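You operate a simulated robot arm through the tools that you are given. There is no shell and no other tool.

Carry out the task below with a simulated robot arm. There is one attempt and no reset: what you move stays moved.

## Task
Fit the two washed caps back under the grate by the doorway.
Fine: rest that cold grate on the big ring's grate first; each cap flat in its crown; then the grate back over its pegs.

Only the result counts: the job must be done as asked and must still hold three seconds after the hand-in. Knocking over, shifting, dropping, spilling or breaking anything else fails it. Lids that push on must go on centred and level and be pressed home; caps that screw on are set level and turned clockwise until they are tight.

## Robot
A 6-joint arm with a two-finger gripper, fixed in place. Base frame: the origin is at the foot of the arm, x ahead of it, y to its left, z up; the work surface is at about z = 900. Readings come in mm, rad, newtons and seconds.
Its first joint turns from -2.897 to 2.897 rad. Payload 2.45 kg.
The tool frame sits at the grasp point between the pads (the TCP): z along the fingers, y along the line on which they close. The tips reach 20 mm beyond it. The gripper opens to 140 mm. The gripper's body begins 168 mm behind the TCP.
Orientation is told as [roll, pitch, yaw] about the base's x, y, z axes, in that order, counted from this pose: with the fingers straight down and closing along the base's y, the tool's x points along the base's -x, its y along +y and its z along -z.

## Interface
- The arm moves only by the tool move_arm. Its argument "rows" is a list of rows, each an object of numbers (a shift or turn left out is 0, a gripper value left out holds the last): "ax", "ay", "az": the turn, a rotation vector about the base's x, y, z in rad; "dx", "dy", "dz": the shift along the base's x, y, z in mm; "jaw": the gripper command, from -1 (shut) to 1 (fully open), values between in proportion. In form: [{"ax": .., "ay": .., "az": .., "dx": .., "dy": .., "dz": .., "jaw": ..}, ...]. A call has 1 to 20 rows; each row is the pose to reach, as a shift and turn from the pose commanded when the call began. Rows are played at 5 a second. More than 50 mm and 0.15 rad between two rows, or a gripper value outside its range, and nothing of the call is played. Where a pose cannot be reached the arm comes as near as it can. A force on the tool above 40 N (or 10 N above the force at the start of the call, whichever is more), or a blocked arm, ends the call early, and 0.2 s more pass. Each finger travels about 45 mm/s and halts on what it meets, pressing with about 29 N; the grip force reading is that of the motor and also rises with nothing between the fingers. The clock runs only during rows and for 0.2 s after the last one: add rows that repeat a pose to give the fingers time. The reply holds the time, the measured pose of the TCP, the force on the tool along the base axes, the opening and the grip force, in the units named above and with some noise, with the torque about the TCP (base axes, N m) and any sound that the robot's microphone picked up.
- Cameras (640 x 400 px; columns grow to the right, rows downward): "scene" is fixed at [400.6, -497.4, 1638.9]; the picture's right is [0.86, -0.50, 0.00], its down [-0.28, -0.49, -0.82] and it looks along [0.41, 0.71, -0.57] (base axes); focal length 330 px, centre (320, 200). "wrist" rides on the gripper at [78, 11, -209] in the tool frame; the picture's right is [-0.14, 0.99, 0.00], its down [-0.92, -0.13, -0.37] and it looks along [-0.37, -0.05, 0.93] (tool axes); focal length 280 px, centre (320, 200). There is no depth. A picture from a camera that has moved, and an enlarged one, comes with that camera's place and axes in the base frame and with its lens.
- get_image(camera): a new picture of that camera. It takes no simulated time.
- enlarge(camera, box): a new picture of the part [left, top, right, bottom] of that camera's present view, enlarged. It takes no simulated time.
- sign_off(): hands the job in; it is judged then, once.

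Places have to be worked out from the pictures, the camera data and where the tool is seen. Open the gripper and draw the arm clear of the work before you hand the job in, unless the task says otherwise.

The tools are called after "Emit:" by a JSON object that holds its "op" and its "data". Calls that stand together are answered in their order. move_arm: Moves the arm, as the interface text tells. Its arguments: {"type":"object","properties":{"rows":{"type":"array","items":{"type":"object","properties":{"ax":{"type":"number"},"ay":{"type":"number"},"az":{"type":"number"},"dx":{"type":"number"},"dy":{"type":"number"},"dz":{"type":"number"},"jaw":{"type":"number"}}}}},"required":["rows"]} The other tools are called the same way: get_image (camera) takes a picture; enlarge (camera, box) takes an enlarged picture of a part of a camera's view; sign_off () hands the job in.

At the start:

```text
clock: 0.0
tool_pos: [675.1, 152.4, 1274.2]
ee_rot: [0.0, -0.002, 0.0]
contact_force: [-0.1, 0.0, -0.5]
wrist_torque: [-0.03, -0.01, 0.0]
width: 139.9
finger_force: 0.0
```

scene: 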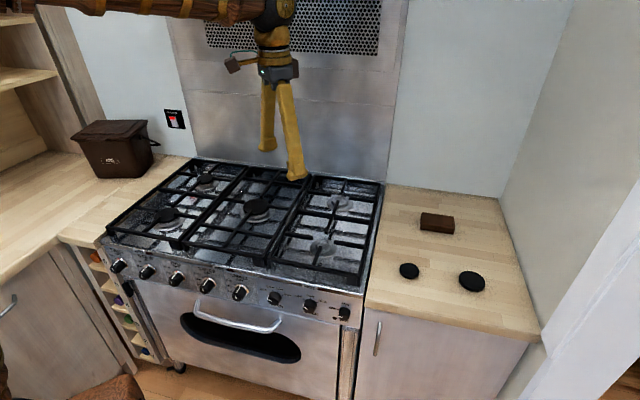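
wrist: 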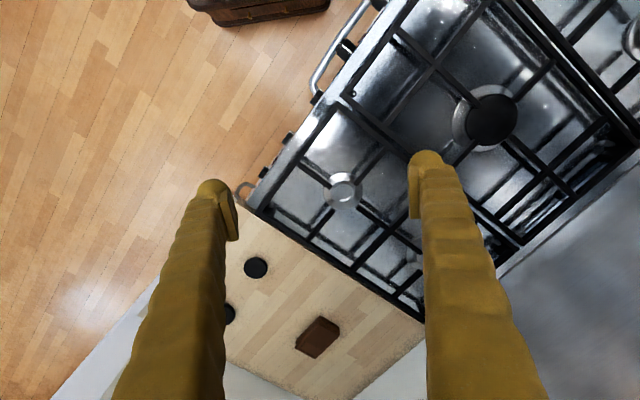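

I'll start by looking closely at the stove, the caps and the right grate before moving anything.

Emit:
{"op": "enlarge", "data": {"camera": "scene", "box": [240, 160, 400, 300]}}

Emit:
{"op": "enlarge", "data": {"camera": "scene", "box": [90, 150, 300, 290]}}

Emit:
{"op": "enlarge", "data": {"camera": "scene", "box": [360, 180, 520, 310]}}

Emit:
{"op": "enlarge", "data": {"camera": "wrist", "box": [220, 0, 640, 340]}}

```text
2.86 times, centred on (320, 230) of scene
camera zoom: at [400.6, -497.4, 1638.9], right [0.86, -0.5, 0.0], down [-0.28, -0.49, -0.82], along [0.41, 0.71, -0.57], focal length 943 px, centre (320, 114)
```

zoom: 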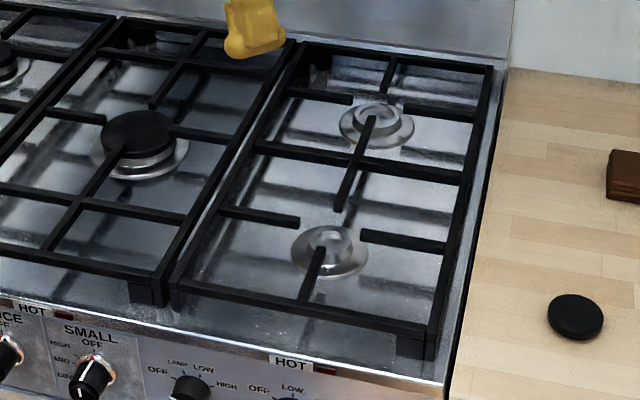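

```text
2.86 times, centred on (195, 220) of scene
camera zoom: at [400.6, -497.4, 1638.9], right [0.86, -0.5, 0.0], down [-0.28, -0.49, -0.82], along [0.41, 0.71, -0.57], focal length 943 px, centre (677, 143)
```

zoom: 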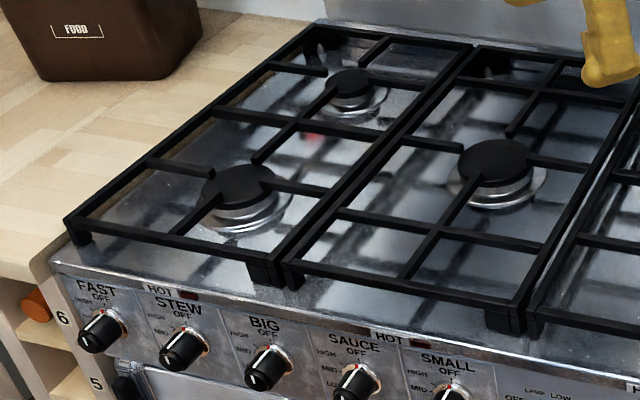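

```text
3.08 times, centred on (440, 245) of scene
camera zoom: at [400.6, -497.4, 1638.9], right [0.86, -0.5, 0.0], down [-0.28, -0.49, -0.82], along [0.41, 0.71, -0.57], focal length 1015 px, centre (-49, 62)
```

zoom: 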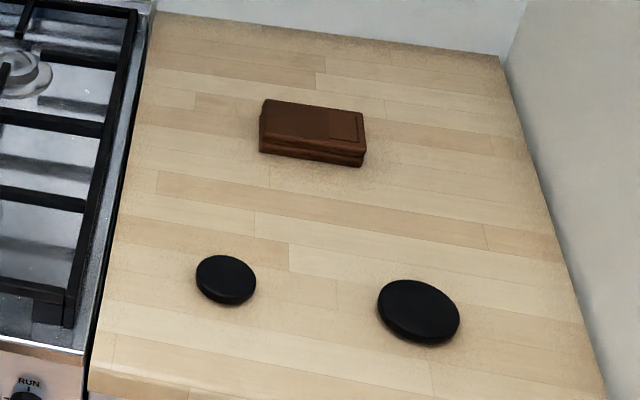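

```text
1.18 times, centred on (430, 170) of wrist
camera zoom: at [596.7, 163.2, 1482.7], right [0.14, 0.99, 0.0], down [0.92, -0.13, 0.37], along [0.37, -0.05, -0.93], focal length 330 px, centre (191, 235)
```

zoom: 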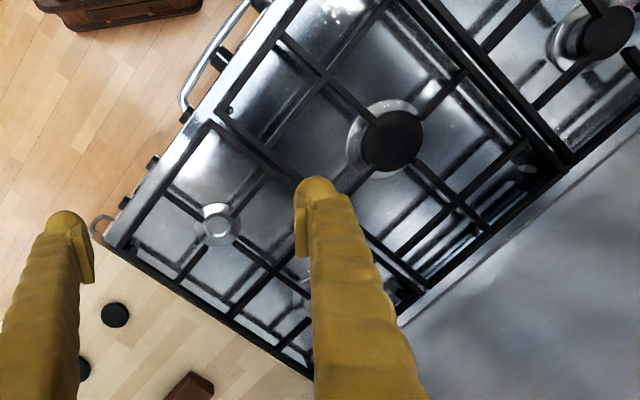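

The right-hand grate (doorway side) has two bare crowns at roughly (802,174) and (980,353), and the caps lie at roughly (979,-38) and (1106,-154) on the counter. I'll move the wrist camera over the right grate from a safe height to measure it better.

Emit:
{"op": "move_arm", "data": {"rows": [{"dx": 25, "dy": 23, "dz": 0}, {"dx": 50, "dy": 45, "dz": 0}, {"dx": 75, "dy": 68, "dz": 0}, {"dx": 100, "dy": 90, "dz": 0}, {"dx": 125, "dy": 113, "dz": 0}]}}

Emit:
{"op": "get_image", "data": {"camera": "wrist"}}

Emit:
{"op": "get_image", "data": {"camera": "scene"}}

```text
clock: 1.2
tool_pos: [798.8, 268.0, 1274.1]
ee_rot: [0.0, -0.002, 0.001]
contact_force: [-0.2, -0.4, 0.3]
wrist_torque: [0.06, -0.03, -0.02]
width: 140.2
finger_force: 0.0
```

```text
taken
camera wrist: at [720.7, 276.9, 1482.9], right [0.14, 0.99, 0.0], down [0.92, -0.13, 0.37], along [0.37, -0.05, -0.93], focal length 280 px, centre (320, 200)
```

wrist: 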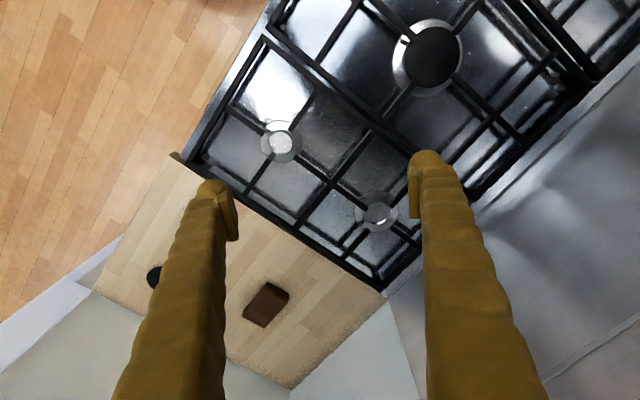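

```text
taken
```

scene: 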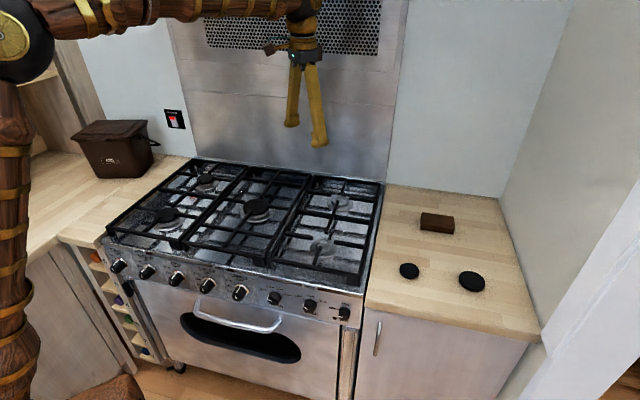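

Emit:
{"op": "enlarge", "data": {"camera": "wrist", "box": [160, 0, 480, 200]}}

Emit:
{"op": "enlarge", "data": {"camera": "wrist", "box": [220, 90, 440, 300]}}

Emit:
{"op": "enlarge", "data": {"camera": "scene", "box": [100, 240, 240, 320]}}

Emit:
{"op": "enlarge", "data": {"camera": "scene", "box": [230, 260, 370, 340]}}

```text
2.00 times, centred on (320, 100) of wrist
camera zoom: at [720.7, 276.9, 1482.9], right [0.14, 0.99, 0.0], down [0.92, -0.13, 0.37], along [0.37, -0.05, -0.93], focal length 561 px, centre (320, 400)
```

zoom: 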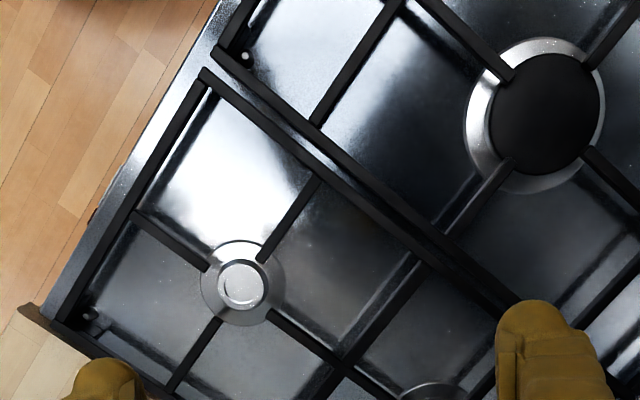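

```text
1.90 times, centred on (330, 195) of wrist
camera zoom: at [720.7, 276.9, 1482.9], right [0.14, 0.99, 0.0], down [0.92, -0.13, 0.37], along [0.37, -0.05, -0.93], focal length 534 px, centre (301, 210)
```

zoom: 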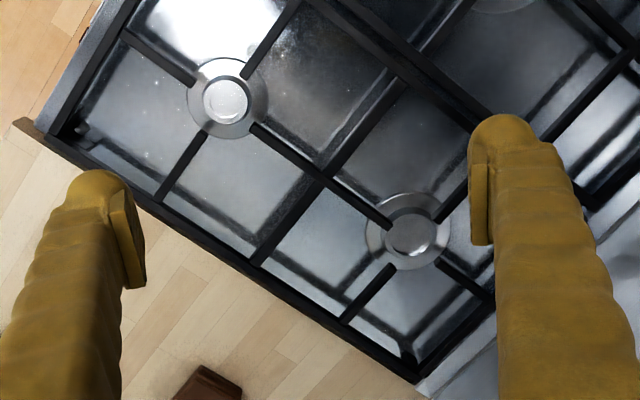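

```text
4.57 times, centred on (170, 280) of scene
camera zoom: at [400.6, -497.4, 1638.9], right [0.86, -0.5, 0.0], down [-0.28, -0.49, -0.82], along [0.41, 0.71, -0.57], focal length 1508 px, centre (1006, -166)
```

zoom: 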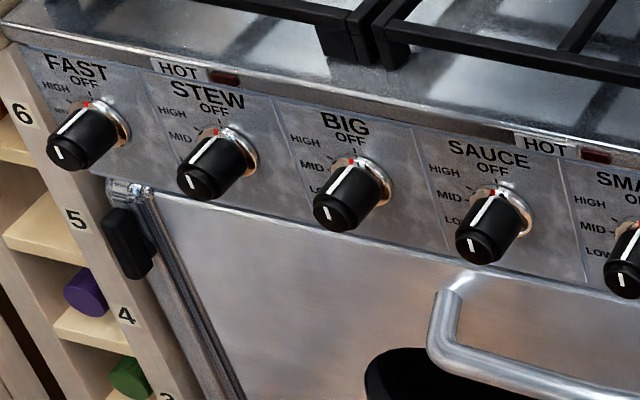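

```text
4.57 times, centred on (300, 300) of scene
camera zoom: at [400.6, -497.4, 1638.9], right [0.86, -0.5, 0.0], down [-0.28, -0.49, -0.82], along [0.41, 0.71, -0.57], focal length 1508 px, centre (411, -257)
```

zoom: 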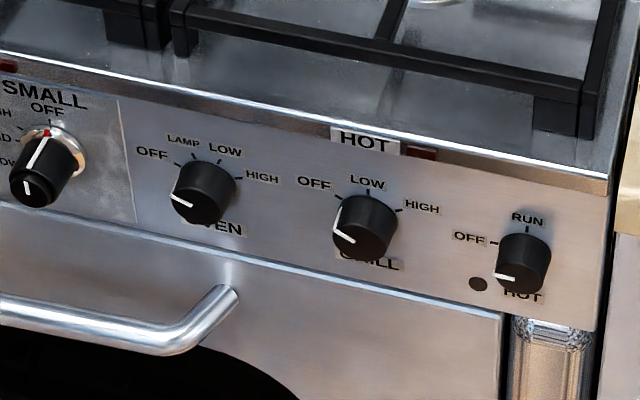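

All the HOT lamps are dark and the knobs read off. I'll lower the camera over the centre of the right grate for a finer measurement of its bars, corner feet and crowns.

Emit:
{"op": "move_arm", "data": {"rows": [{"dx": 0, "dy": 2, "dz": -40}, {"dx": 5, "dy": 4, "dz": -80}, {"dx": 10, "dy": 6, "dz": -125}]}}

Emit:
{"op": "get_image", "data": {"camera": "wrist"}}

Emit:
{"op": "enlarge", "data": {"camera": "wrist", "box": [220, 20, 440, 160]}}

Emit:
{"op": "enlarge", "data": {"camera": "wrist", "box": [230, 140, 430, 300]}}

```text
clock: 2.0
tool_pos: [809.5, 272.8, 1149.8]
ee_rot: [0.001, -0.001, -0.001]
contact_force: [0.1, 0.6, 0.4]
wrist_torque: [0.03, -0.04, -0.02]
width: 140.1
finger_force: 0.1
```

```text
taken
camera wrist: at [731.3, 283.6, 1357.8], right [0.14, 0.99, 0.0], down [0.92, -0.13, 0.37], along [0.37, -0.05, -0.93], focal length 280 px, centre (320, 200)
```

wrist: 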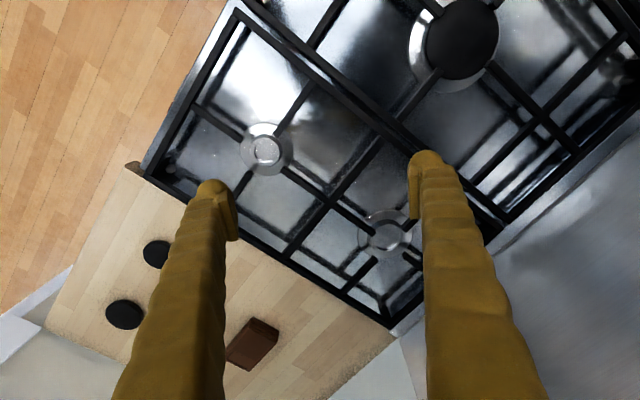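

```text
2.86 times, centred on (330, 90) of wrist
camera zoom: at [731.3, 283.6, 1357.8], right [0.14, 0.99, 0.0], down [0.92, -0.13, 0.37], along [0.37, -0.05, -0.93], focal length 801 px, centre (291, 514)
```

zoom: 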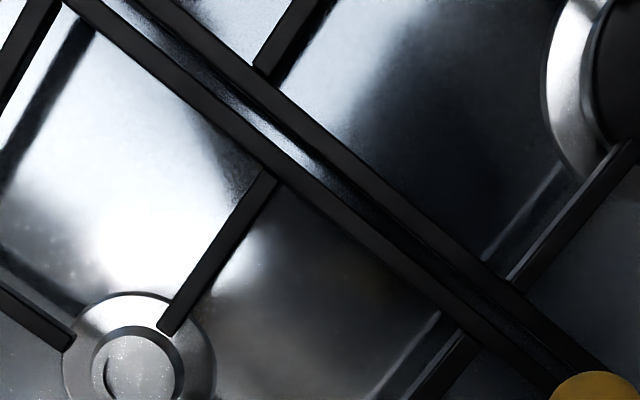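

```text
2.50 times, centred on (330, 220) of wrist
camera zoom: at [731.3, 283.6, 1357.8], right [0.14, 0.99, 0.0], down [0.92, -0.13, 0.37], along [0.37, -0.05, -0.93], focal length 701 px, centre (295, 150)
```

zoom: 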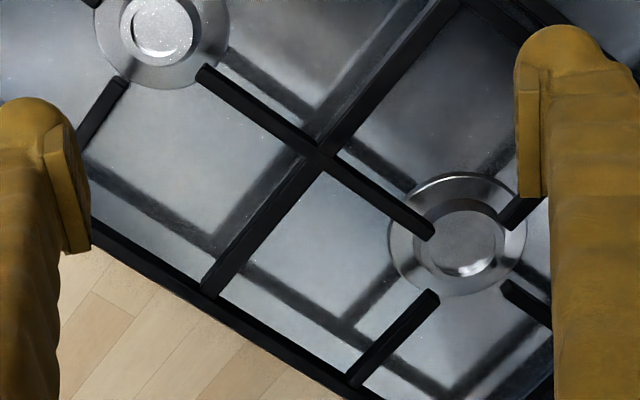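

Triangulating, the grate's crossing is near (904,275) with its top around z≈934, the small cap near (967,-45) and the large cap near (1092,-161). I'll take more enlarged scene views to firm up those numbers.

Emit:
{"op": "enlarge", "data": {"camera": "scene", "box": [290, 170, 390, 235]}}

Emit:
{"op": "enlarge", "data": {"camera": "scene", "box": [270, 220, 390, 300]}}

Emit:
{"op": "enlarge", "data": {"camera": "wrist", "box": [90, 220, 170, 340]}}

Emit:
{"op": "enlarge", "data": {"camera": "wrist", "box": [120, 0, 260, 190]}}

```text
6.15 times, centred on (340, 202) of scene
camera zoom: at [400.6, -497.4, 1638.9], right [0.86, -0.5, 0.0], down [-0.28, -0.49, -0.82], along [0.41, 0.71, -0.57], focal length 2030 px, centre (197, 185)
```

zoom: 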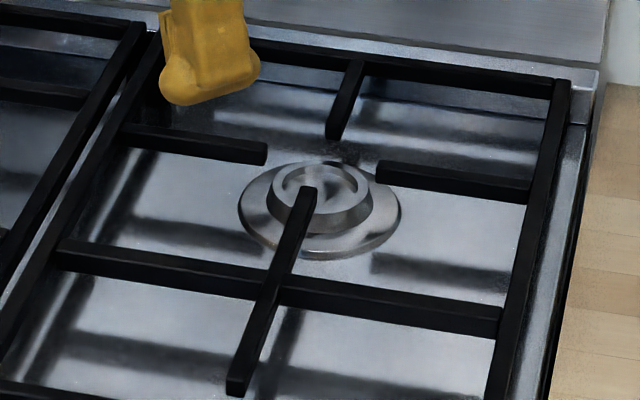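

```text
5.00 times, centred on (330, 260) of scene
camera zoom: at [400.6, -497.4, 1638.9], right [0.86, -0.5, 0.0], down [-0.28, -0.49, -0.82], along [0.41, 0.71, -0.57], focal length 1650 px, centre (270, -100)
```

zoom: 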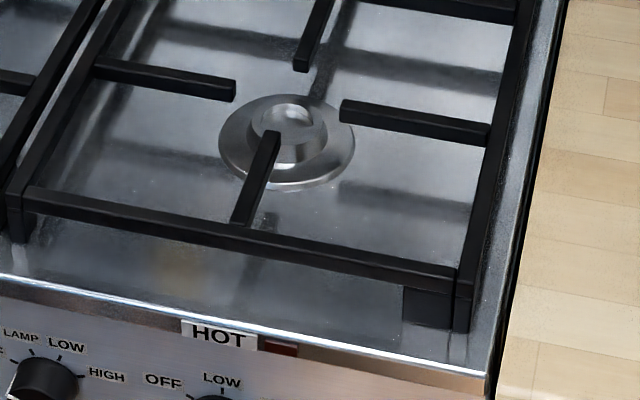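

```text
3.33 times, centred on (130, 280) of wrist
camera zoom: at [731.3, 283.6, 1357.8], right [0.14, 0.99, 0.0], down [0.92, -0.13, 0.37], along [0.37, -0.05, -0.93], focal length 935 px, centre (953, -67)
```

zoom: 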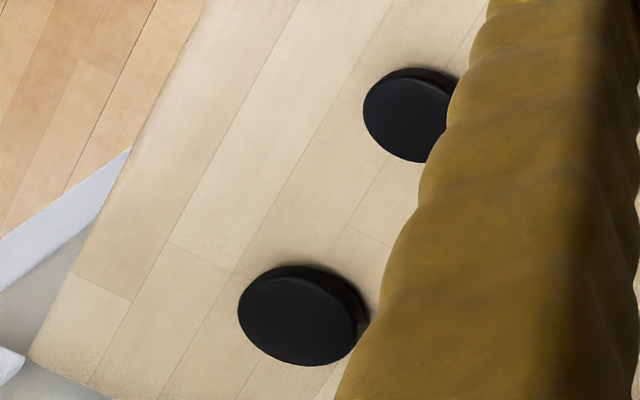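

```text
2.11 times, centred on (190, 95) of wrist
camera zoom: at [731.3, 283.6, 1357.8], right [0.14, 0.99, 0.0], down [0.92, -0.13, 0.37], along [0.37, -0.05, -0.93], focal length 590 px, centre (594, 421)
```

zoom: 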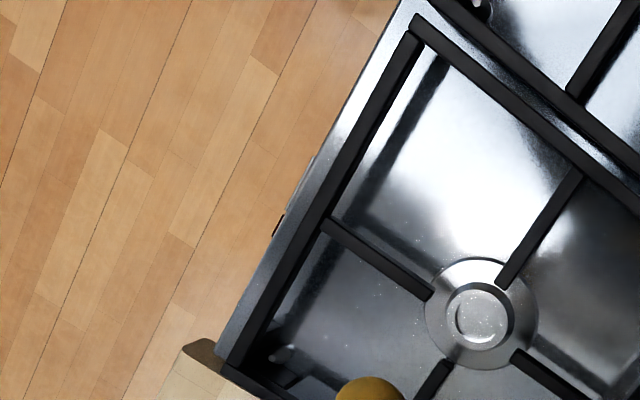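

Refined estimate: bars cross at about (902.5,276), grate top z≈942, hob plates z≈903, and the stove is rotated 45°, so the default finger orientation straddles the crossing diagonally. I'll move above the crossing with a partly closed gripper to check alignment.

Emit:
{"op": "move_arm", "data": {"rows": [{"dx": 31, "dy": 1, "dz": -25, "jaw": 0.43}, {"dx": 62, "dy": 2, "dz": -50, "jaw": 0.43}, {"dx": 93, "dy": 3, "dz": -85, "jaw": 0.43}, {"dx": 93, "dy": 3, "dz": -125, "jaw": 0.43}, {"dx": 93, "dy": 3, "dz": -125, "jaw": 0.43}]}}

Emit:
{"op": "get_image", "data": {"camera": "wrist"}}

Emit:
{"op": "enlarge", "data": {"camera": "scene", "box": [280, 150, 400, 260]}}

```text
clock: 3.2
tool_pos: [903.4, 275.7, 1022.5]
ee_rot: [0.001, 0.001, 0.001]
contact_force: [0.6, -0.9, -0.6]
wrist_torque: [-0.01, -0.02, 0.0]
width: 100.2
finger_force: 0.1
```

```text
taken
camera wrist: at [824.7, 285.8, 1231.2], right [0.14, 0.99, 0.0], down [0.92, -0.13, 0.37], along [0.36, -0.05, -0.93], focal length 280 px, centre (320, 200)
```

wrist: 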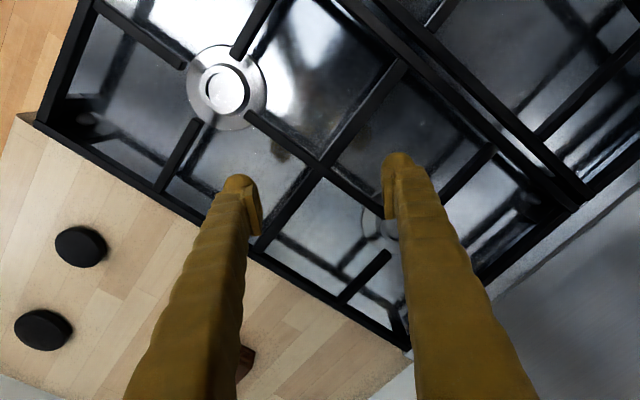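

```text
3.64 times, centred on (340, 205) of scene
camera zoom: at [400.6, -497.4, 1638.9], right [0.86, -0.5, 0.0], down [-0.28, -0.49, -0.82], along [0.41, 0.71, -0.57], focal length 1200 px, centre (247, 182)
```

zoom: 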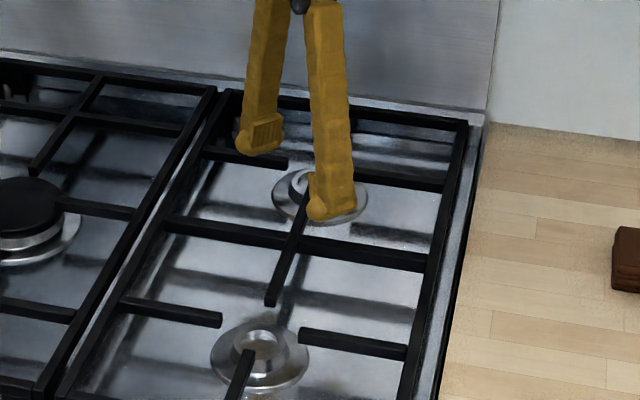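

Emit:
{"op": "enlarge", "data": {"camera": "wrist", "box": [260, 110, 400, 220]}}

Emit:
{"op": "enlarge", "data": {"camera": "wrist", "box": [30, 0, 270, 180]}}

```text
3.64 times, centred on (330, 165) of wrist
camera zoom: at [824.7, 285.8, 1231.2], right [0.14, 0.99, 0.0], down [0.92, -0.13, 0.37], along [0.36, -0.05, -0.93], focal length 1020 px, centre (284, 327)
```

zoom: 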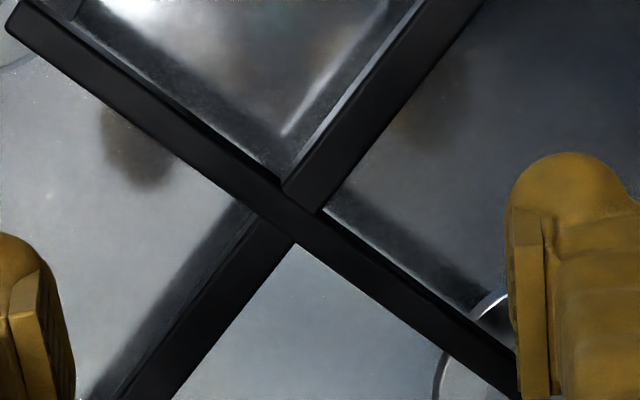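

```text
2.22 times, centred on (150, 90) of wrist
camera zoom: at [824.7, 285.8, 1231.2], right [0.14, 0.99, 0.0], down [0.92, -0.13, 0.37], along [0.36, -0.05, -0.93], focal length 623 px, centre (698, 444)
```

zoom: 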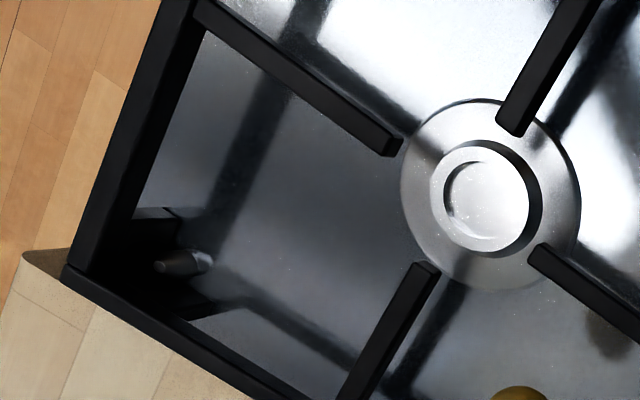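

Crossing confirmed at about (903.5,276.3); a peg is visible inside the grate's front-right corner near (821,33). I'll lower the fingers straddling the crossing diagonally, tips staying ~14 mm above the hob.

Emit:
{"op": "move_arm", "data": {"rows": [{"dy": 0.5, "dz": -30}, {"dy": 0.5, "dz": -60}, {"dy": 0.5, "dz": -80}, {"dy": 0.5, "dz": -88}, {"dy": 0.5, "dz": -88}]}}

Emit:
{"op": "get_image", "data": {"camera": "wrist"}}

Emit:
{"op": "enlarge", "data": {"camera": "wrist", "box": [240, 130, 400, 250]}}

Emit:
{"op": "enlarge", "data": {"camera": "scene", "box": [290, 170, 390, 240]}}

```text
clock: 4.4
tool_pos: [901.9, 274.9, 936.4]
ee_rot: [0.001, 0.0, 0.0]
contact_force: [0.1, -0.1, -0.2]
wrist_torque: [-0.01, 0.03, 0.01]
width: 100.4
finger_force: 0.0
```

```text
taken
camera wrist: at [825.0, 285.6, 1144.0], right [0.14, 0.99, 0.0], down [0.92, -0.13, 0.37], along [0.37, -0.05, -0.93], focal length 280 px, centre (320, 200)
```

wrist: 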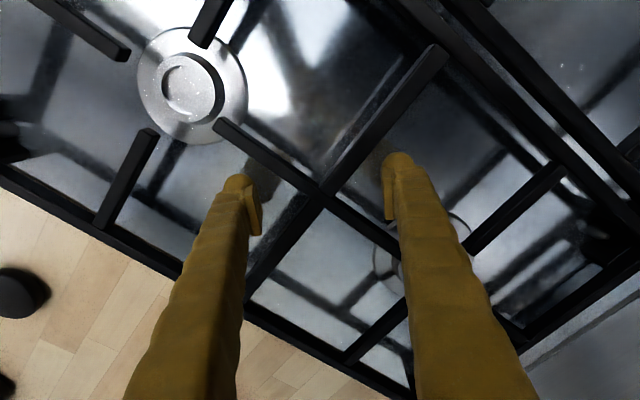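

```text
3.33 times, centred on (320, 190) of wrist
camera zoom: at [825.0, 285.6, 1144.0], right [0.14, 0.99, 0.0], down [0.92, -0.13, 0.37], along [0.37, -0.05, -0.93], focal length 935 px, centre (320, 233)
```

zoom: 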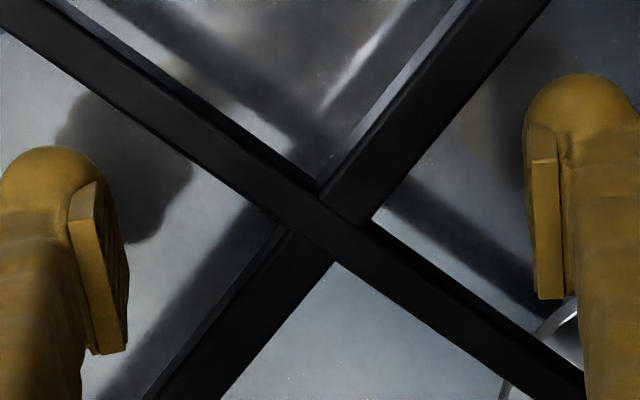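

```text
5.71 times, centred on (340, 205) of scene
camera zoom: at [400.6, -497.4, 1638.9], right [0.86, -0.5, 0.0], down [-0.28, -0.49, -0.82], along [0.41, 0.71, -0.57], focal length 1885 px, centre (206, 171)
```

zoom: 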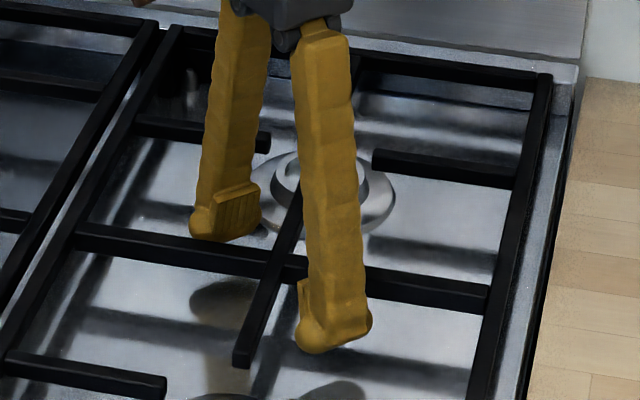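

Fingers sit symmetrically in opposite quadrants of the crossing. Now I close the gripper onto it.

Emit:
{"op": "move_arm", "data": {"rows": [{"jaw": -0.1}, {"jaw": -0.4}, {"jaw": -1}, {"jaw": -1}, {"jaw": -1}, {"jaw": -1}]}}

Emit:
{"op": "enlarge", "data": {"camera": "wrist", "box": [240, 130, 400, 250]}}

```text
clock: 5.8
tool_pos: [902.9, 275.6, 935.8]
ee_rot: [0.001, -0.002, -0.001]
contact_force: [2.9, 7.3, 2.6]
wrist_torque: [0.05, 0.1, -1.91]
width: 49.7
finger_force: 29.2
```

```text
3.33 times, centred on (320, 190) of wrist
camera zoom: at [825.0, 285.8, 1144.3], right [0.14, 0.99, 0.0], down [0.92, -0.13, 0.37], along [0.37, -0.05, -0.93], focal length 935 px, centre (320, 233)
```

zoom: 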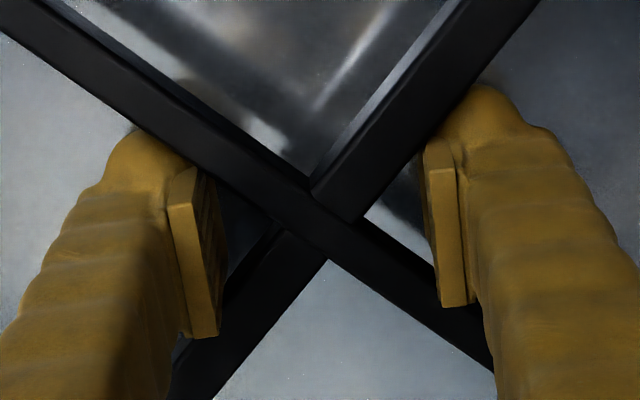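

The jaw stopped at 49.7 mm, exactly what a diagonal hold on the crossing should give, but a −1.9 N·m torque about z suggests a slight yaw mismatch. I'll turn the tool slightly to relieve it before lifting.

Emit:
{"op": "move_arm", "data": {"rows": [{"az": -0.01}, {"az": -0.02}, {"az": -0.02}]}}

```text
clock: 6.6
tool_pos: [904.2, 276.3, 934.0]
ee_rot: [-0.001, 0.0, -0.02]
contact_force: [9.7, 6.6, 0.5]
wrist_torque: [-0.16, 0.05, -0.96]
width: 48.3
finger_force: 28.4
```

Torque halved; the remaining force points +x/+y, so I'll turn a little further and ease the tool that way.

Emit:
{"op": "move_arm", "data": {"rows": [{"az": -0.01, "dx": 0.5, "dy": 0.4}, {"az": -0.02, "dx": 1, "dy": 0.7}, {"az": -0.02, "dx": 1, "dy": 0.7}]}}

Emit:
{"op": "enlarge", "data": {"camera": "wrist", "box": [240, 130, 400, 250]}}

```text
clock: 7.4
tool_pos: [903.6, 276.0, 935.6]
ee_rot: [-0.001, 0.002, -0.04]
contact_force: [-10.0, -1.1, 4.6]
wrist_torque: [-0.5, 0.5, 1.83]
width: 48.2
finger_force: 28.7
```

```text
3.33 times, centred on (320, 190) of wrist
camera zoom: at [826.0, 289.5, 1144.4], right [0.18, 0.98, 0.0], down [0.92, -0.16, 0.37], along [0.36, -0.07, -0.93], focal length 935 px, centre (320, 233)
```

zoom: 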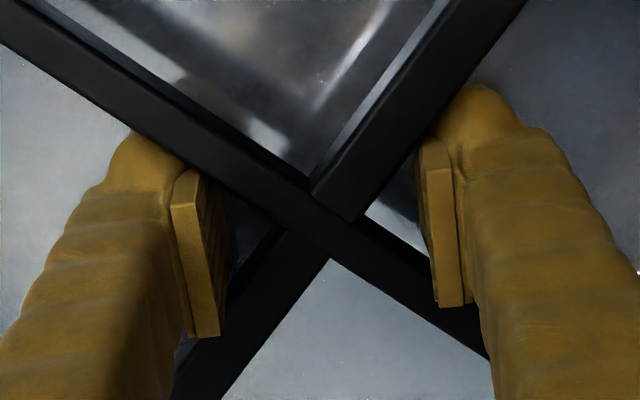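

That overshot slightly (torque now +1.8, x force −10), so I back off by part of the step.

Emit:
{"op": "move_arm", "data": {"rows": [{"az": 0.006, "dx": -0.3, "dy": -0.1}, {"az": 0.012, "dx": -0.5, "dy": -0.2}, {"az": 0.012, "dx": -0.5, "dy": -0.2}]}}

```text
clock: 8.2
tool_pos: [902.3, 277.2, 935.8]
ee_rot: [0.0, 0.0, -0.026]
contact_force: [0.7, -1.0, 0.0]
wrist_torque: [0.43, -0.7, -0.21]
width: 48.0
finger_force: 29.2
```

Forces and torque are now near zero and the grip is firm (48 mm). I'll lift gently a little and check the load.

Emit:
{"op": "move_arm", "data": {"rows": [{"dz": 2}, {"dz": 5}, {"dz": 9}, {"dz": 13}, {"dz": 16}, {"dz": 16}]}}

Emit:
{"op": "get_image", "data": {"camera": "scene"}}

Emit:
{"op": "enlarge", "data": {"camera": "scene", "box": [260, 160, 390, 300]}}

```text
clock: 9.6
tool_pos: [903.0, 276.0, 952.5]
ee_rot: [0.0, -0.001, -0.028]
contact_force: [3.3, 1.9, 2.4]
wrist_torque: [0.1, 0.0, 0.12]
width: 46.7
finger_force: 28.4
```

```text
taken
```

scene: 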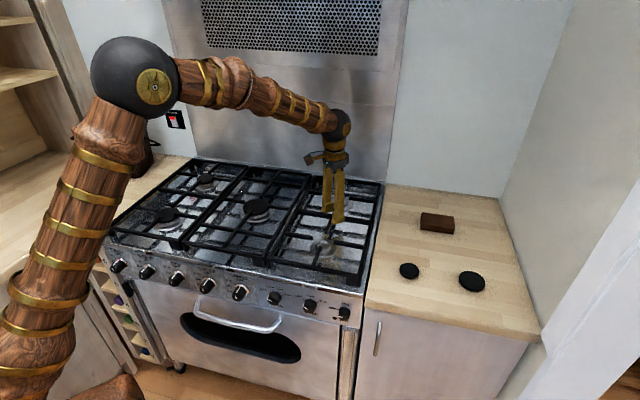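

```text
2.86 times, centred on (325, 230) of scene
camera zoom: at [400.6, -497.4, 1638.9], right [0.86, -0.5, 0.0], down [-0.28, -0.49, -0.82], along [0.41, 0.71, -0.57], focal length 943 px, centre (306, 114)
```

zoom: 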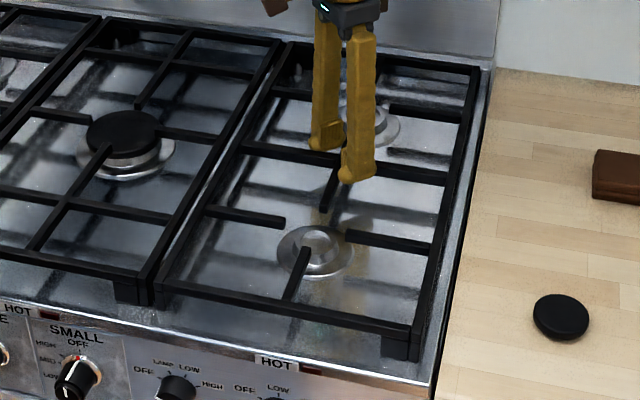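

The load barely changed and the grate looks unmoved, so the fingers seem to have slid upward. I'll look closely.

Emit:
{"op": "enlarge", "data": {"camera": "wrist", "box": [240, 130, 400, 250]}}

Emit:
{"op": "enlarge", "data": {"camera": "scene", "box": [300, 170, 380, 240]}}

Emit:
{"op": "get_image", "data": {"camera": "wrist"}}

```text
3.33 times, centred on (320, 190) of wrist
camera zoom: at [825.5, 288.5, 1161.1], right [0.16, 0.99, 0.0], down [0.92, -0.15, 0.37], along [0.36, -0.06, -0.93], focal length 935 px, centre (320, 233)
```

zoom: 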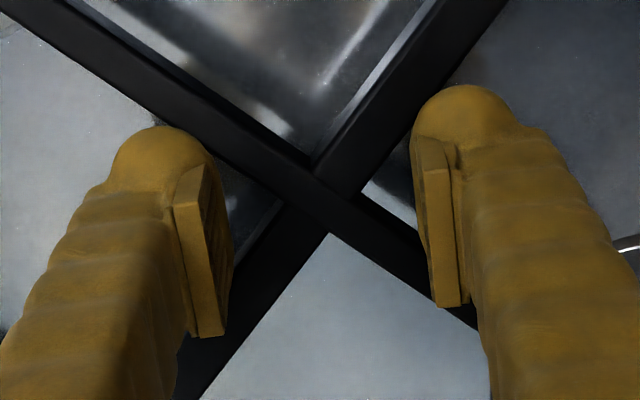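

```text
5.71 times, centred on (340, 205) of scene
camera zoom: at [400.6, -497.4, 1638.9], right [0.86, -0.5, 0.0], down [-0.28, -0.49, -0.82], along [0.41, 0.71, -0.57], focal length 1885 px, centre (206, 171)
```

zoom: 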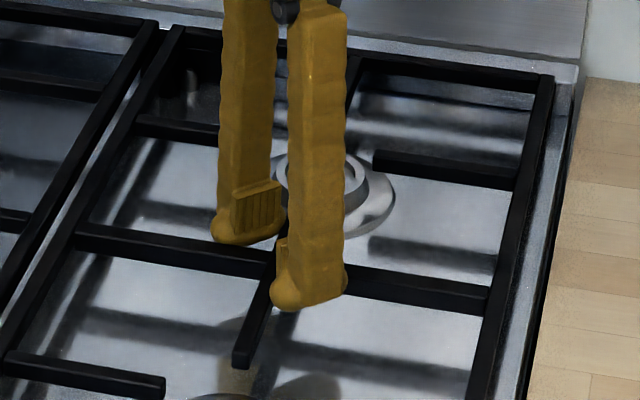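

```text
taken
camera wrist: at [825.5, 288.5, 1161.1], right [0.16, 0.99, 0.0], down [0.92, -0.15, 0.37], along [0.36, -0.06, -0.93], focal length 280 px, centre (320, 200)
```

wrist: 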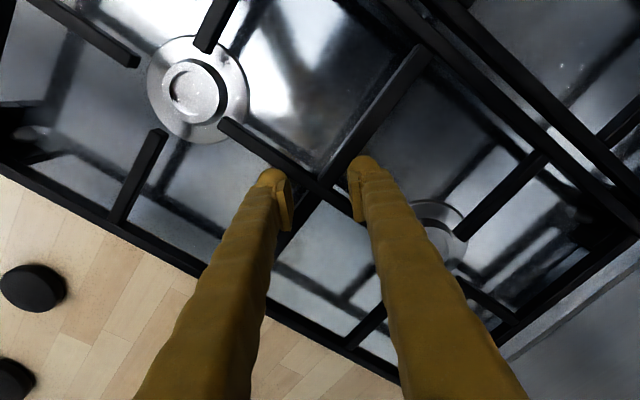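

The fingers did slide up the bars without lifting the grate. I'll reopen slightly, go lower for fuller pad contact, regrip, and lift in tiny steps to measure the load the grip can carry.

Emit:
{"op": "move_arm", "data": {"rows": [{"jaw": -0.1}, {"jaw": -0.1}, {"dz": -12, "jaw": -0.1}, {"dz": -23, "jaw": -0.1}, {"dz": -23, "jaw": -0.3}, {"dz": -23, "jaw": -1}, {"dz": -23, "jaw": -1}, {"dz": -23, "jaw": -1}, {"dz": -23, "jaw": -1}]}}

Emit:
{"op": "move_arm", "data": {"rows": [{"dz": 1}, {"dz": 2}, {"dz": 2}]}}

```text
clock: 11.6
tool_pos: [903.3, 276.5, 927.9]
ee_rot: [-0.001, -0.001, -0.028]
contact_force: [2.2, 0.4, 0.6]
wrist_torque: [-0.01, -0.01, -0.33]
width: 49.1
finger_force: 29.4
```

```text
clock: 12.4
tool_pos: [904.1, 276.0, 930.1]
ee_rot: [0.0, 0.0, -0.027]
contact_force: [0.2, 0.4, -0.2]
wrist_torque: [-0.01, 0.01, -0.02]
width: 49.0
finger_force: 28.5
```

No load at all after 2 mm. I'll lift a few more millimetres and compare pictures to see whether the bars follow.

Emit:
{"op": "enlarge", "data": {"camera": "scene", "box": [260, 160, 390, 300]}}

Emit:
{"op": "move_arm", "data": {"rows": [{"dz": 2}, {"dz": 4}, {"dz": 6}]}}

Emit:
{"op": "enlarge", "data": {"camera": "scene", "box": [260, 160, 390, 300]}}

Emit:
{"op": "enlarge", "data": {"camera": "wrist", "box": [240, 130, 400, 250]}}

```text
2.86 times, centred on (325, 230) of scene
camera zoom: at [400.6, -497.4, 1638.9], right [0.86, -0.5, 0.0], down [-0.28, -0.49, -0.82], along [0.41, 0.71, -0.57], focal length 943 px, centre (306, 114)
```

zoom: 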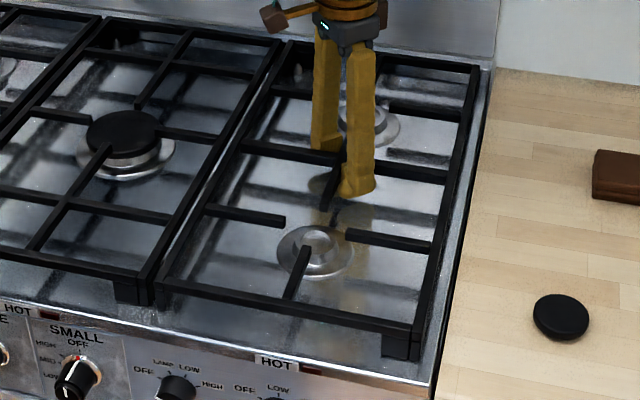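

```text
clock: 13.2
tool_pos: [903.4, 276.2, 935.7]
ee_rot: [0.0, 0.0, -0.03]
contact_force: [-0.6, -0.8, -12.5]
wrist_torque: [-0.04, 0.01, -0.01]
width: 49.2
finger_force: 28.9
```

```text
2.86 times, centred on (325, 230) of scene
camera zoom: at [400.6, -497.4, 1638.9], right [0.86, -0.5, 0.0], down [-0.28, -0.49, -0.82], along [0.41, 0.71, -0.57], focal length 943 px, centre (306, 114)
```

zoom: 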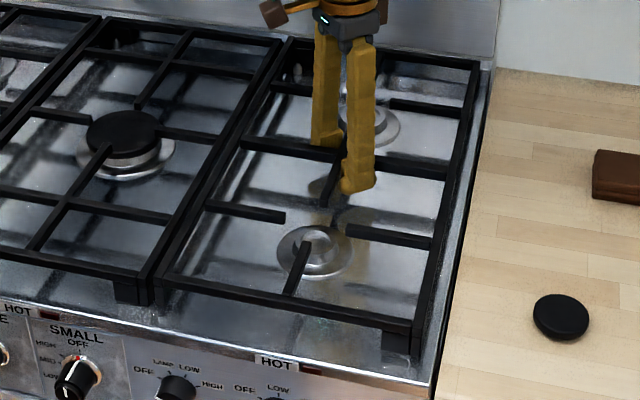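

```text
3.33 times, centred on (320, 190) of wrist
camera zoom: at [825.7, 288.2, 1145.7], right [0.17, 0.99, 0.0], down [0.92, -0.15, 0.37], along [0.36, -0.06, -0.93], focal length 935 px, centre (320, 233)
```

zoom: 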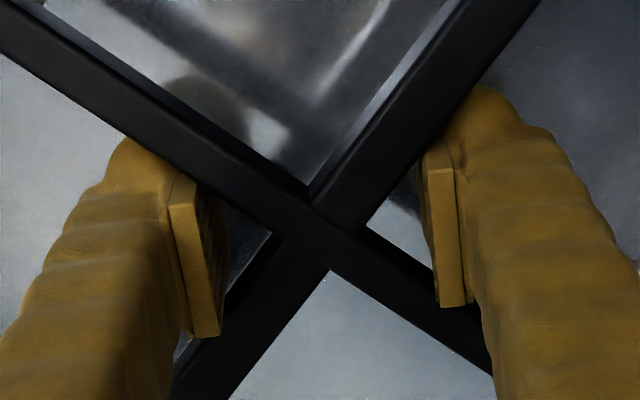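

Now the load reads −12.5 N with near-zero torque and the grate has visibly risen: it is held at its balance point. I'll continue lifting slowly.

Emit:
{"op": "move_arm", "data": {"rows": [{"dz": 3}, {"dz": 6}, {"dz": 10}, {"dz": 14}, {"dz": 18}, {"dz": 22}, {"dz": 26}, {"dz": 30}, {"dz": 30}]}}

Emit:
{"op": "enlarge", "data": {"camera": "scene", "box": [260, 160, 390, 300]}}

Emit:
{"op": "enlarge", "data": {"camera": "wrist", "box": [240, 130, 400, 250]}}

```text
clock: 15.2
tool_pos: [903.3, 275.7, 966.2]
ee_rot: [0.0, 0.001, -0.028]
contact_force: [-0.6, 1.1, -12.7]
wrist_torque: [-0.01, 0.01, 0.0]
width: 48.8
finger_force: 29.2
```

```text
2.86 times, centred on (325, 230) of scene
camera zoom: at [400.6, -497.4, 1638.9], right [0.86, -0.5, 0.0], down [-0.28, -0.49, -0.82], along [0.41, 0.71, -0.57], focal length 943 px, centre (306, 114)
```

zoom: 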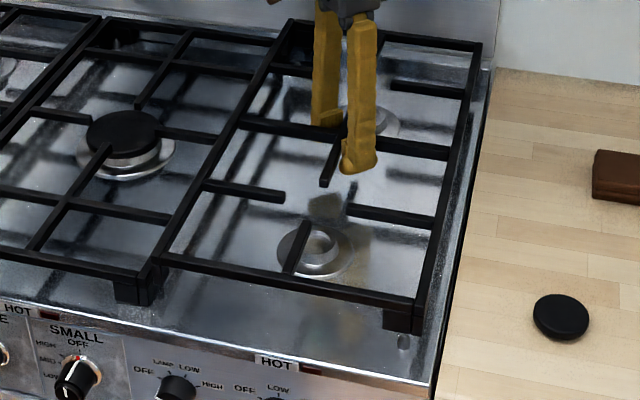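

```text
3.33 times, centred on (320, 190) of wrist
camera zoom: at [825.6, 288.3, 1175.4], right [0.17, 0.99, 0.0], down [0.92, -0.15, 0.37], along [0.36, -0.06, -0.93], focal length 935 px, centre (320, 233)
```

zoom: 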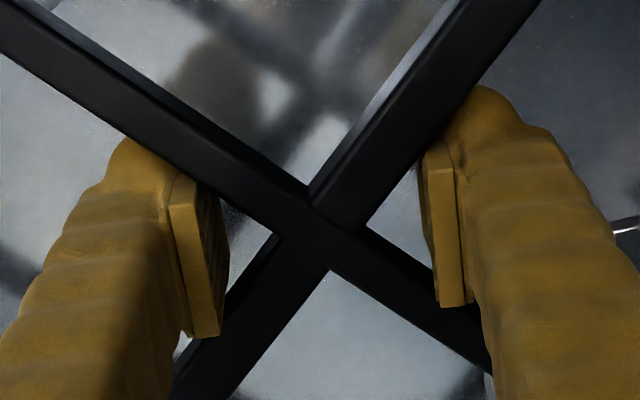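

The grate is carried steadily at 12.7 N with no slip. I'll raise it further so its feet clear the middle grate, then measure the middle grate for the stacking position.

Emit:
{"op": "move_arm", "data": {"rows": [{"dz": 8}, {"dz": 16}, {"dz": 24}, {"dz": 32}, {"dz": 40}, {"dz": 45}, {"dz": 45}]}}

Emit:
{"op": "get_image", "data": {"camera": "scene"}}

Emit:
{"op": "enlarge", "data": {"camera": "scene", "box": [160, 200, 300, 290]}}

Emit:
{"op": "enlarge", "data": {"camera": "scene", "box": [190, 150, 330, 230]}}

Emit:
{"op": "enlarge", "data": {"camera": "scene", "box": [270, 220, 390, 300]}}

Emit:
{"op": "get_image", "data": {"camera": "wrist"}}

```text
clock: 16.8
tool_pos: [902.3, 276.1, 1010.9]
ee_rot: [-0.001, 0.001, -0.027]
contact_force: [0.0, -0.6, -12.0]
wrist_torque: [-0.01, 0.01, -0.01]
width: 48.5
finger_force: 29.3
```

```text
taken
```

scene: 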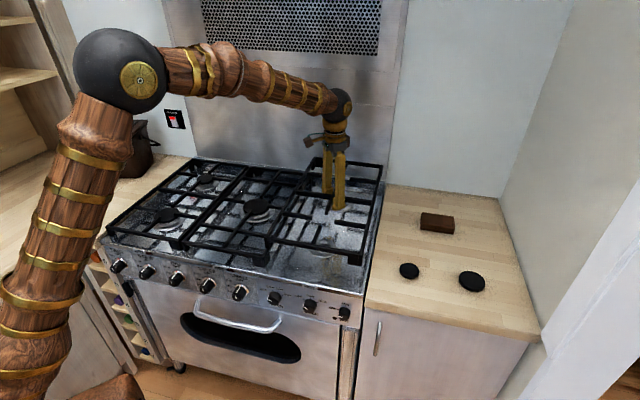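

```text
4.44 times, centred on (230, 245) of scene
camera zoom: at [400.6, -497.4, 1638.9], right [0.86, -0.5, 0.0], down [-0.28, -0.49, -0.82], along [0.41, 0.71, -0.57], focal length 1466 px, centre (720, 0)
```

zoom: 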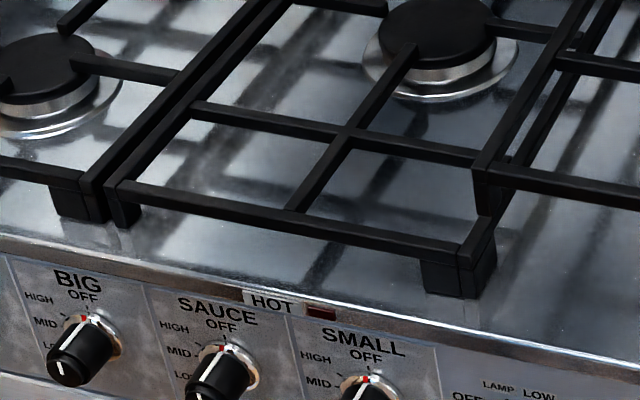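

```text
4.57 times, centred on (260, 190) of scene
camera zoom: at [400.6, -497.4, 1638.9], right [0.86, -0.5, 0.0], down [-0.28, -0.49, -0.82], along [0.41, 0.71, -0.57], focal length 1508 px, centre (594, 246)
```

zoom: 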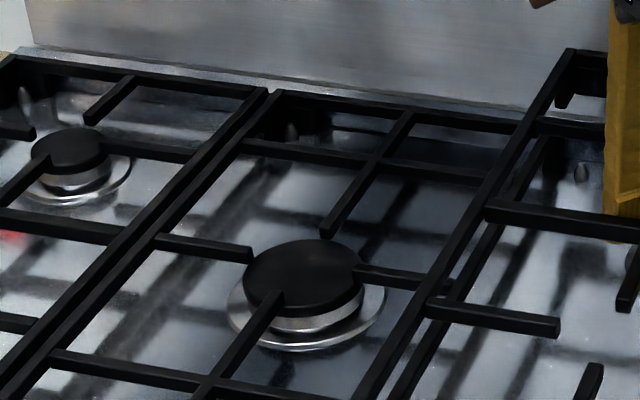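

```text
5.00 times, centred on (330, 260) of scene
camera zoom: at [400.6, -497.4, 1638.9], right [0.86, -0.5, 0.0], down [-0.28, -0.49, -0.82], along [0.41, 0.71, -0.57], focal length 1650 px, centre (270, -100)
```

zoom: 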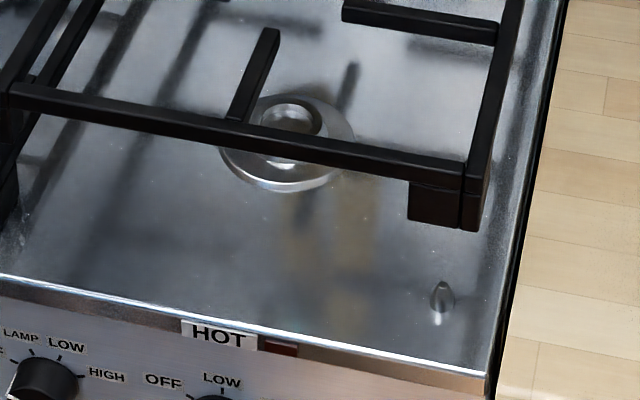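

```text
taken
camera wrist: at [825.3, 288.4, 1220.1], right [0.17, 0.99, 0.0], down [0.92, -0.15, 0.37], along [0.36, -0.06, -0.93], focal length 280 px, centre (320, 200)
```

wrist: 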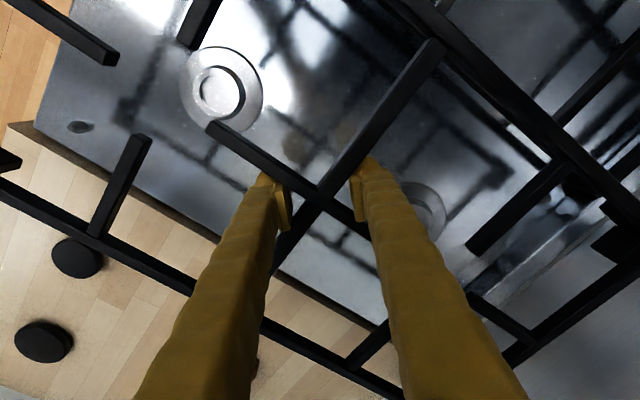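

The grate is clear of its pegs (a pointed peg is visible at the front-right). I'll look closely at the middle grate's feet and corners before moving across.

Emit:
{"op": "enlarge", "data": {"camera": "scene", "box": [235, 230, 295, 275]}}

Emit:
{"op": "enlarge", "data": {"camera": "scene", "box": [165, 225, 215, 260]}}

Emit:
{"op": "enlarge", "data": {"camera": "scene", "box": [330, 240, 390, 290]}}

Emit:
{"op": "enlarge", "data": {"camera": "scene", "box": [230, 155, 330, 205]}}

```text
8.89 times, centred on (265, 252) of scene
camera zoom: at [400.6, -497.4, 1638.9], right [0.86, -0.5, 0.0], down [-0.28, -0.49, -0.82], along [0.41, 0.71, -0.57], focal length 2932 px, centre (809, -267)
```

zoom: 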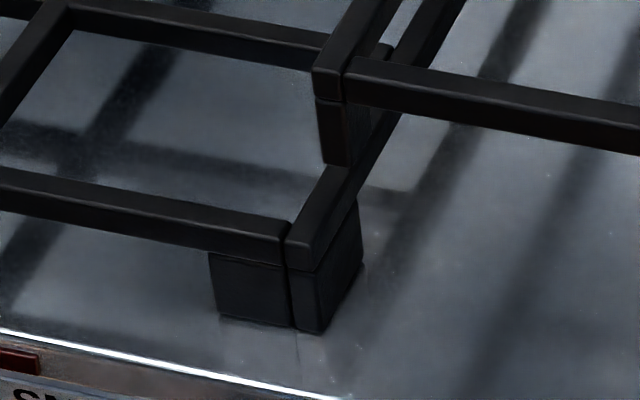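

```text
11.43 times, centred on (190, 242) of scene
camera zoom: at [400.6, -497.4, 1638.9], right [0.86, -0.5, 0.0], down [-0.28, -0.49, -0.82], along [0.41, 0.71, -0.57], focal length 3770 px, centre (1806, -286)
```

zoom: 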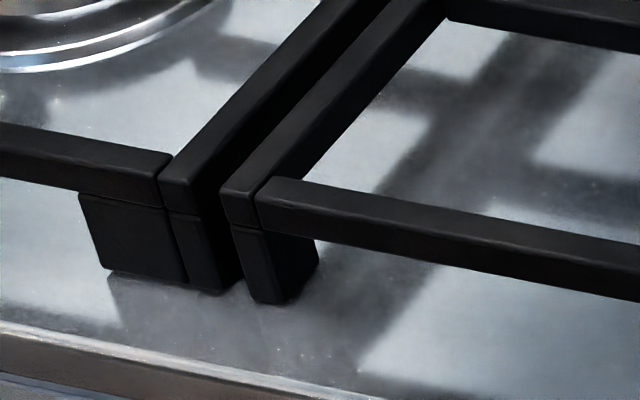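

```text
8.00 times, centred on (360, 265) of scene
camera zoom: at [400.6, -497.4, 1638.9], right [0.86, -0.5, 0.0], down [-0.28, -0.49, -0.82], along [0.41, 0.71, -0.57], focal length 2639 px, centre (0, -320)
```

zoom: 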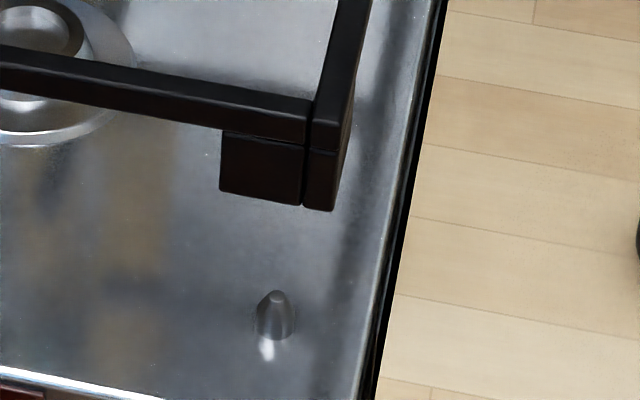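

```text
6.40 times, centred on (280, 180) of scene
camera zoom: at [400.6, -497.4, 1638.9], right [0.86, -0.5, 0.0], down [-0.28, -0.49, -0.82], along [0.41, 0.71, -0.57], focal length 2111 px, centre (576, 328)
```

zoom: 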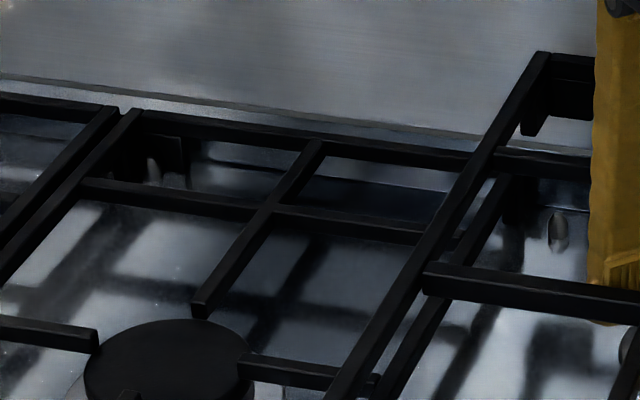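

Feet are L-shaped blocks under each corner, so stacking corner-on-corner is forgiving. From corner comparison the shift needed is about (−207, +206) mm with ~+0.01 rad yaw; I'll carry the grate across at its present height.

Emit:
{"op": "move_arm", "data": {"rows": [{"dx": -6, "dy": 6, "az": 0.001}, {"dx": -18, "dy": 18, "az": 0.002}, {"dx": -34, "dy": 34, "az": 0.003}, {"dx": -52, "dy": 52, "az": 0.004}, {"dx": -70, "dy": 70, "az": 0.005}, {"dx": -89, "dy": 89, "az": 0.006}, {"dx": -108, "dy": 108, "az": 0.007}, {"dx": -127, "dy": 126, "az": 0.008}, {"dx": -146, "dy": 145, "az": 0.009}, {"dx": -165, "dy": 164, "az": 0.01}, {"dx": -182, "dy": 181, "az": 0.011}, {"dx": -195, "dy": 194, "az": 0.011}, {"dx": -203, "dy": 202, "az": 0.011}, {"dx": -207, "dy": 206, "az": 0.011}, {"dx": -207, "dy": 206, "az": 0.011}]}}

Emit:
{"op": "get_image", "data": {"camera": "scene"}}

Emit:
{"op": "enlarge", "data": {"camera": "scene", "box": [160, 200, 300, 290]}}

Emit:
{"op": "get_image", "data": {"camera": "wrist"}}

```text
clock: 20.0
tool_pos: [695.4, 483.0, 1011.1]
ee_rot: [0.001, 0.0, -0.017]
contact_force: [0.0, 0.9, -11.1]
wrist_torque: [0.0, 0.01, 0.03]
width: 48.8
finger_force: 29.0
```

```text
taken
```

scene: 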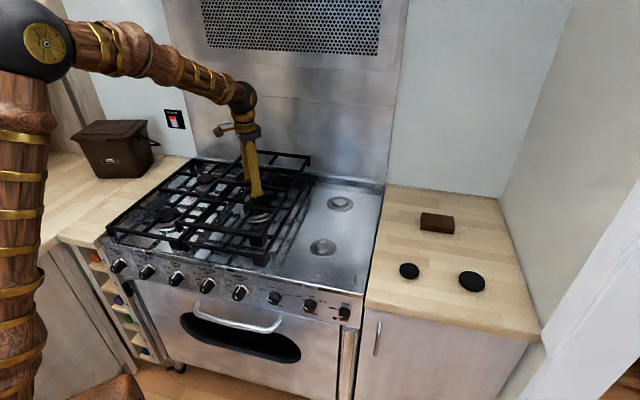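

```text
4.44 times, centred on (230, 245) of scene
camera zoom: at [400.6, -497.4, 1638.9], right [0.86, -0.5, 0.0], down [-0.28, -0.49, -0.82], along [0.41, 0.71, -0.57], focal length 1466 px, centre (720, 0)
```

zoom: 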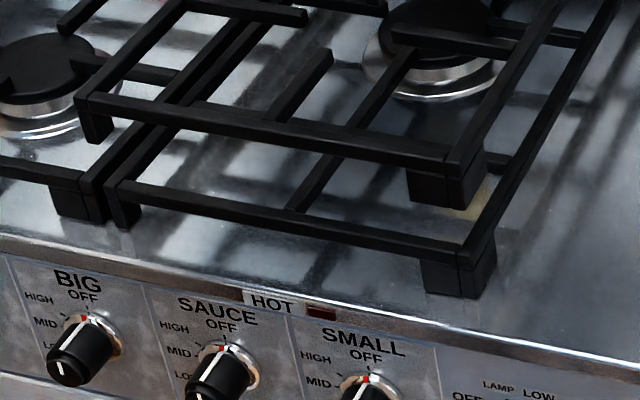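

```text
taken
camera wrist: at [618.5, 494.2, 1220.5], right [0.15, 0.99, 0.0], down [0.92, -0.14, 0.37], along [0.36, -0.06, -0.93], focal length 280 px, centre (320, 200)
```

wrist: 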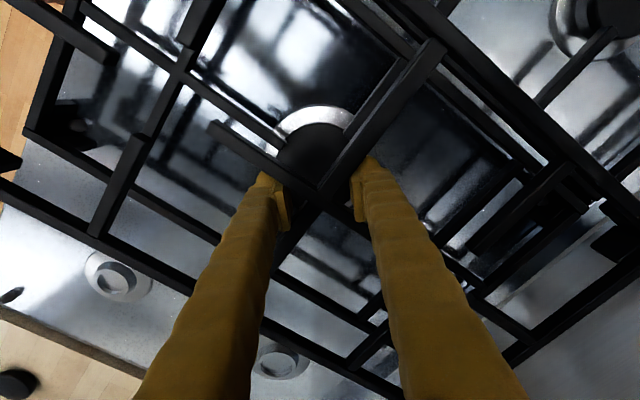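

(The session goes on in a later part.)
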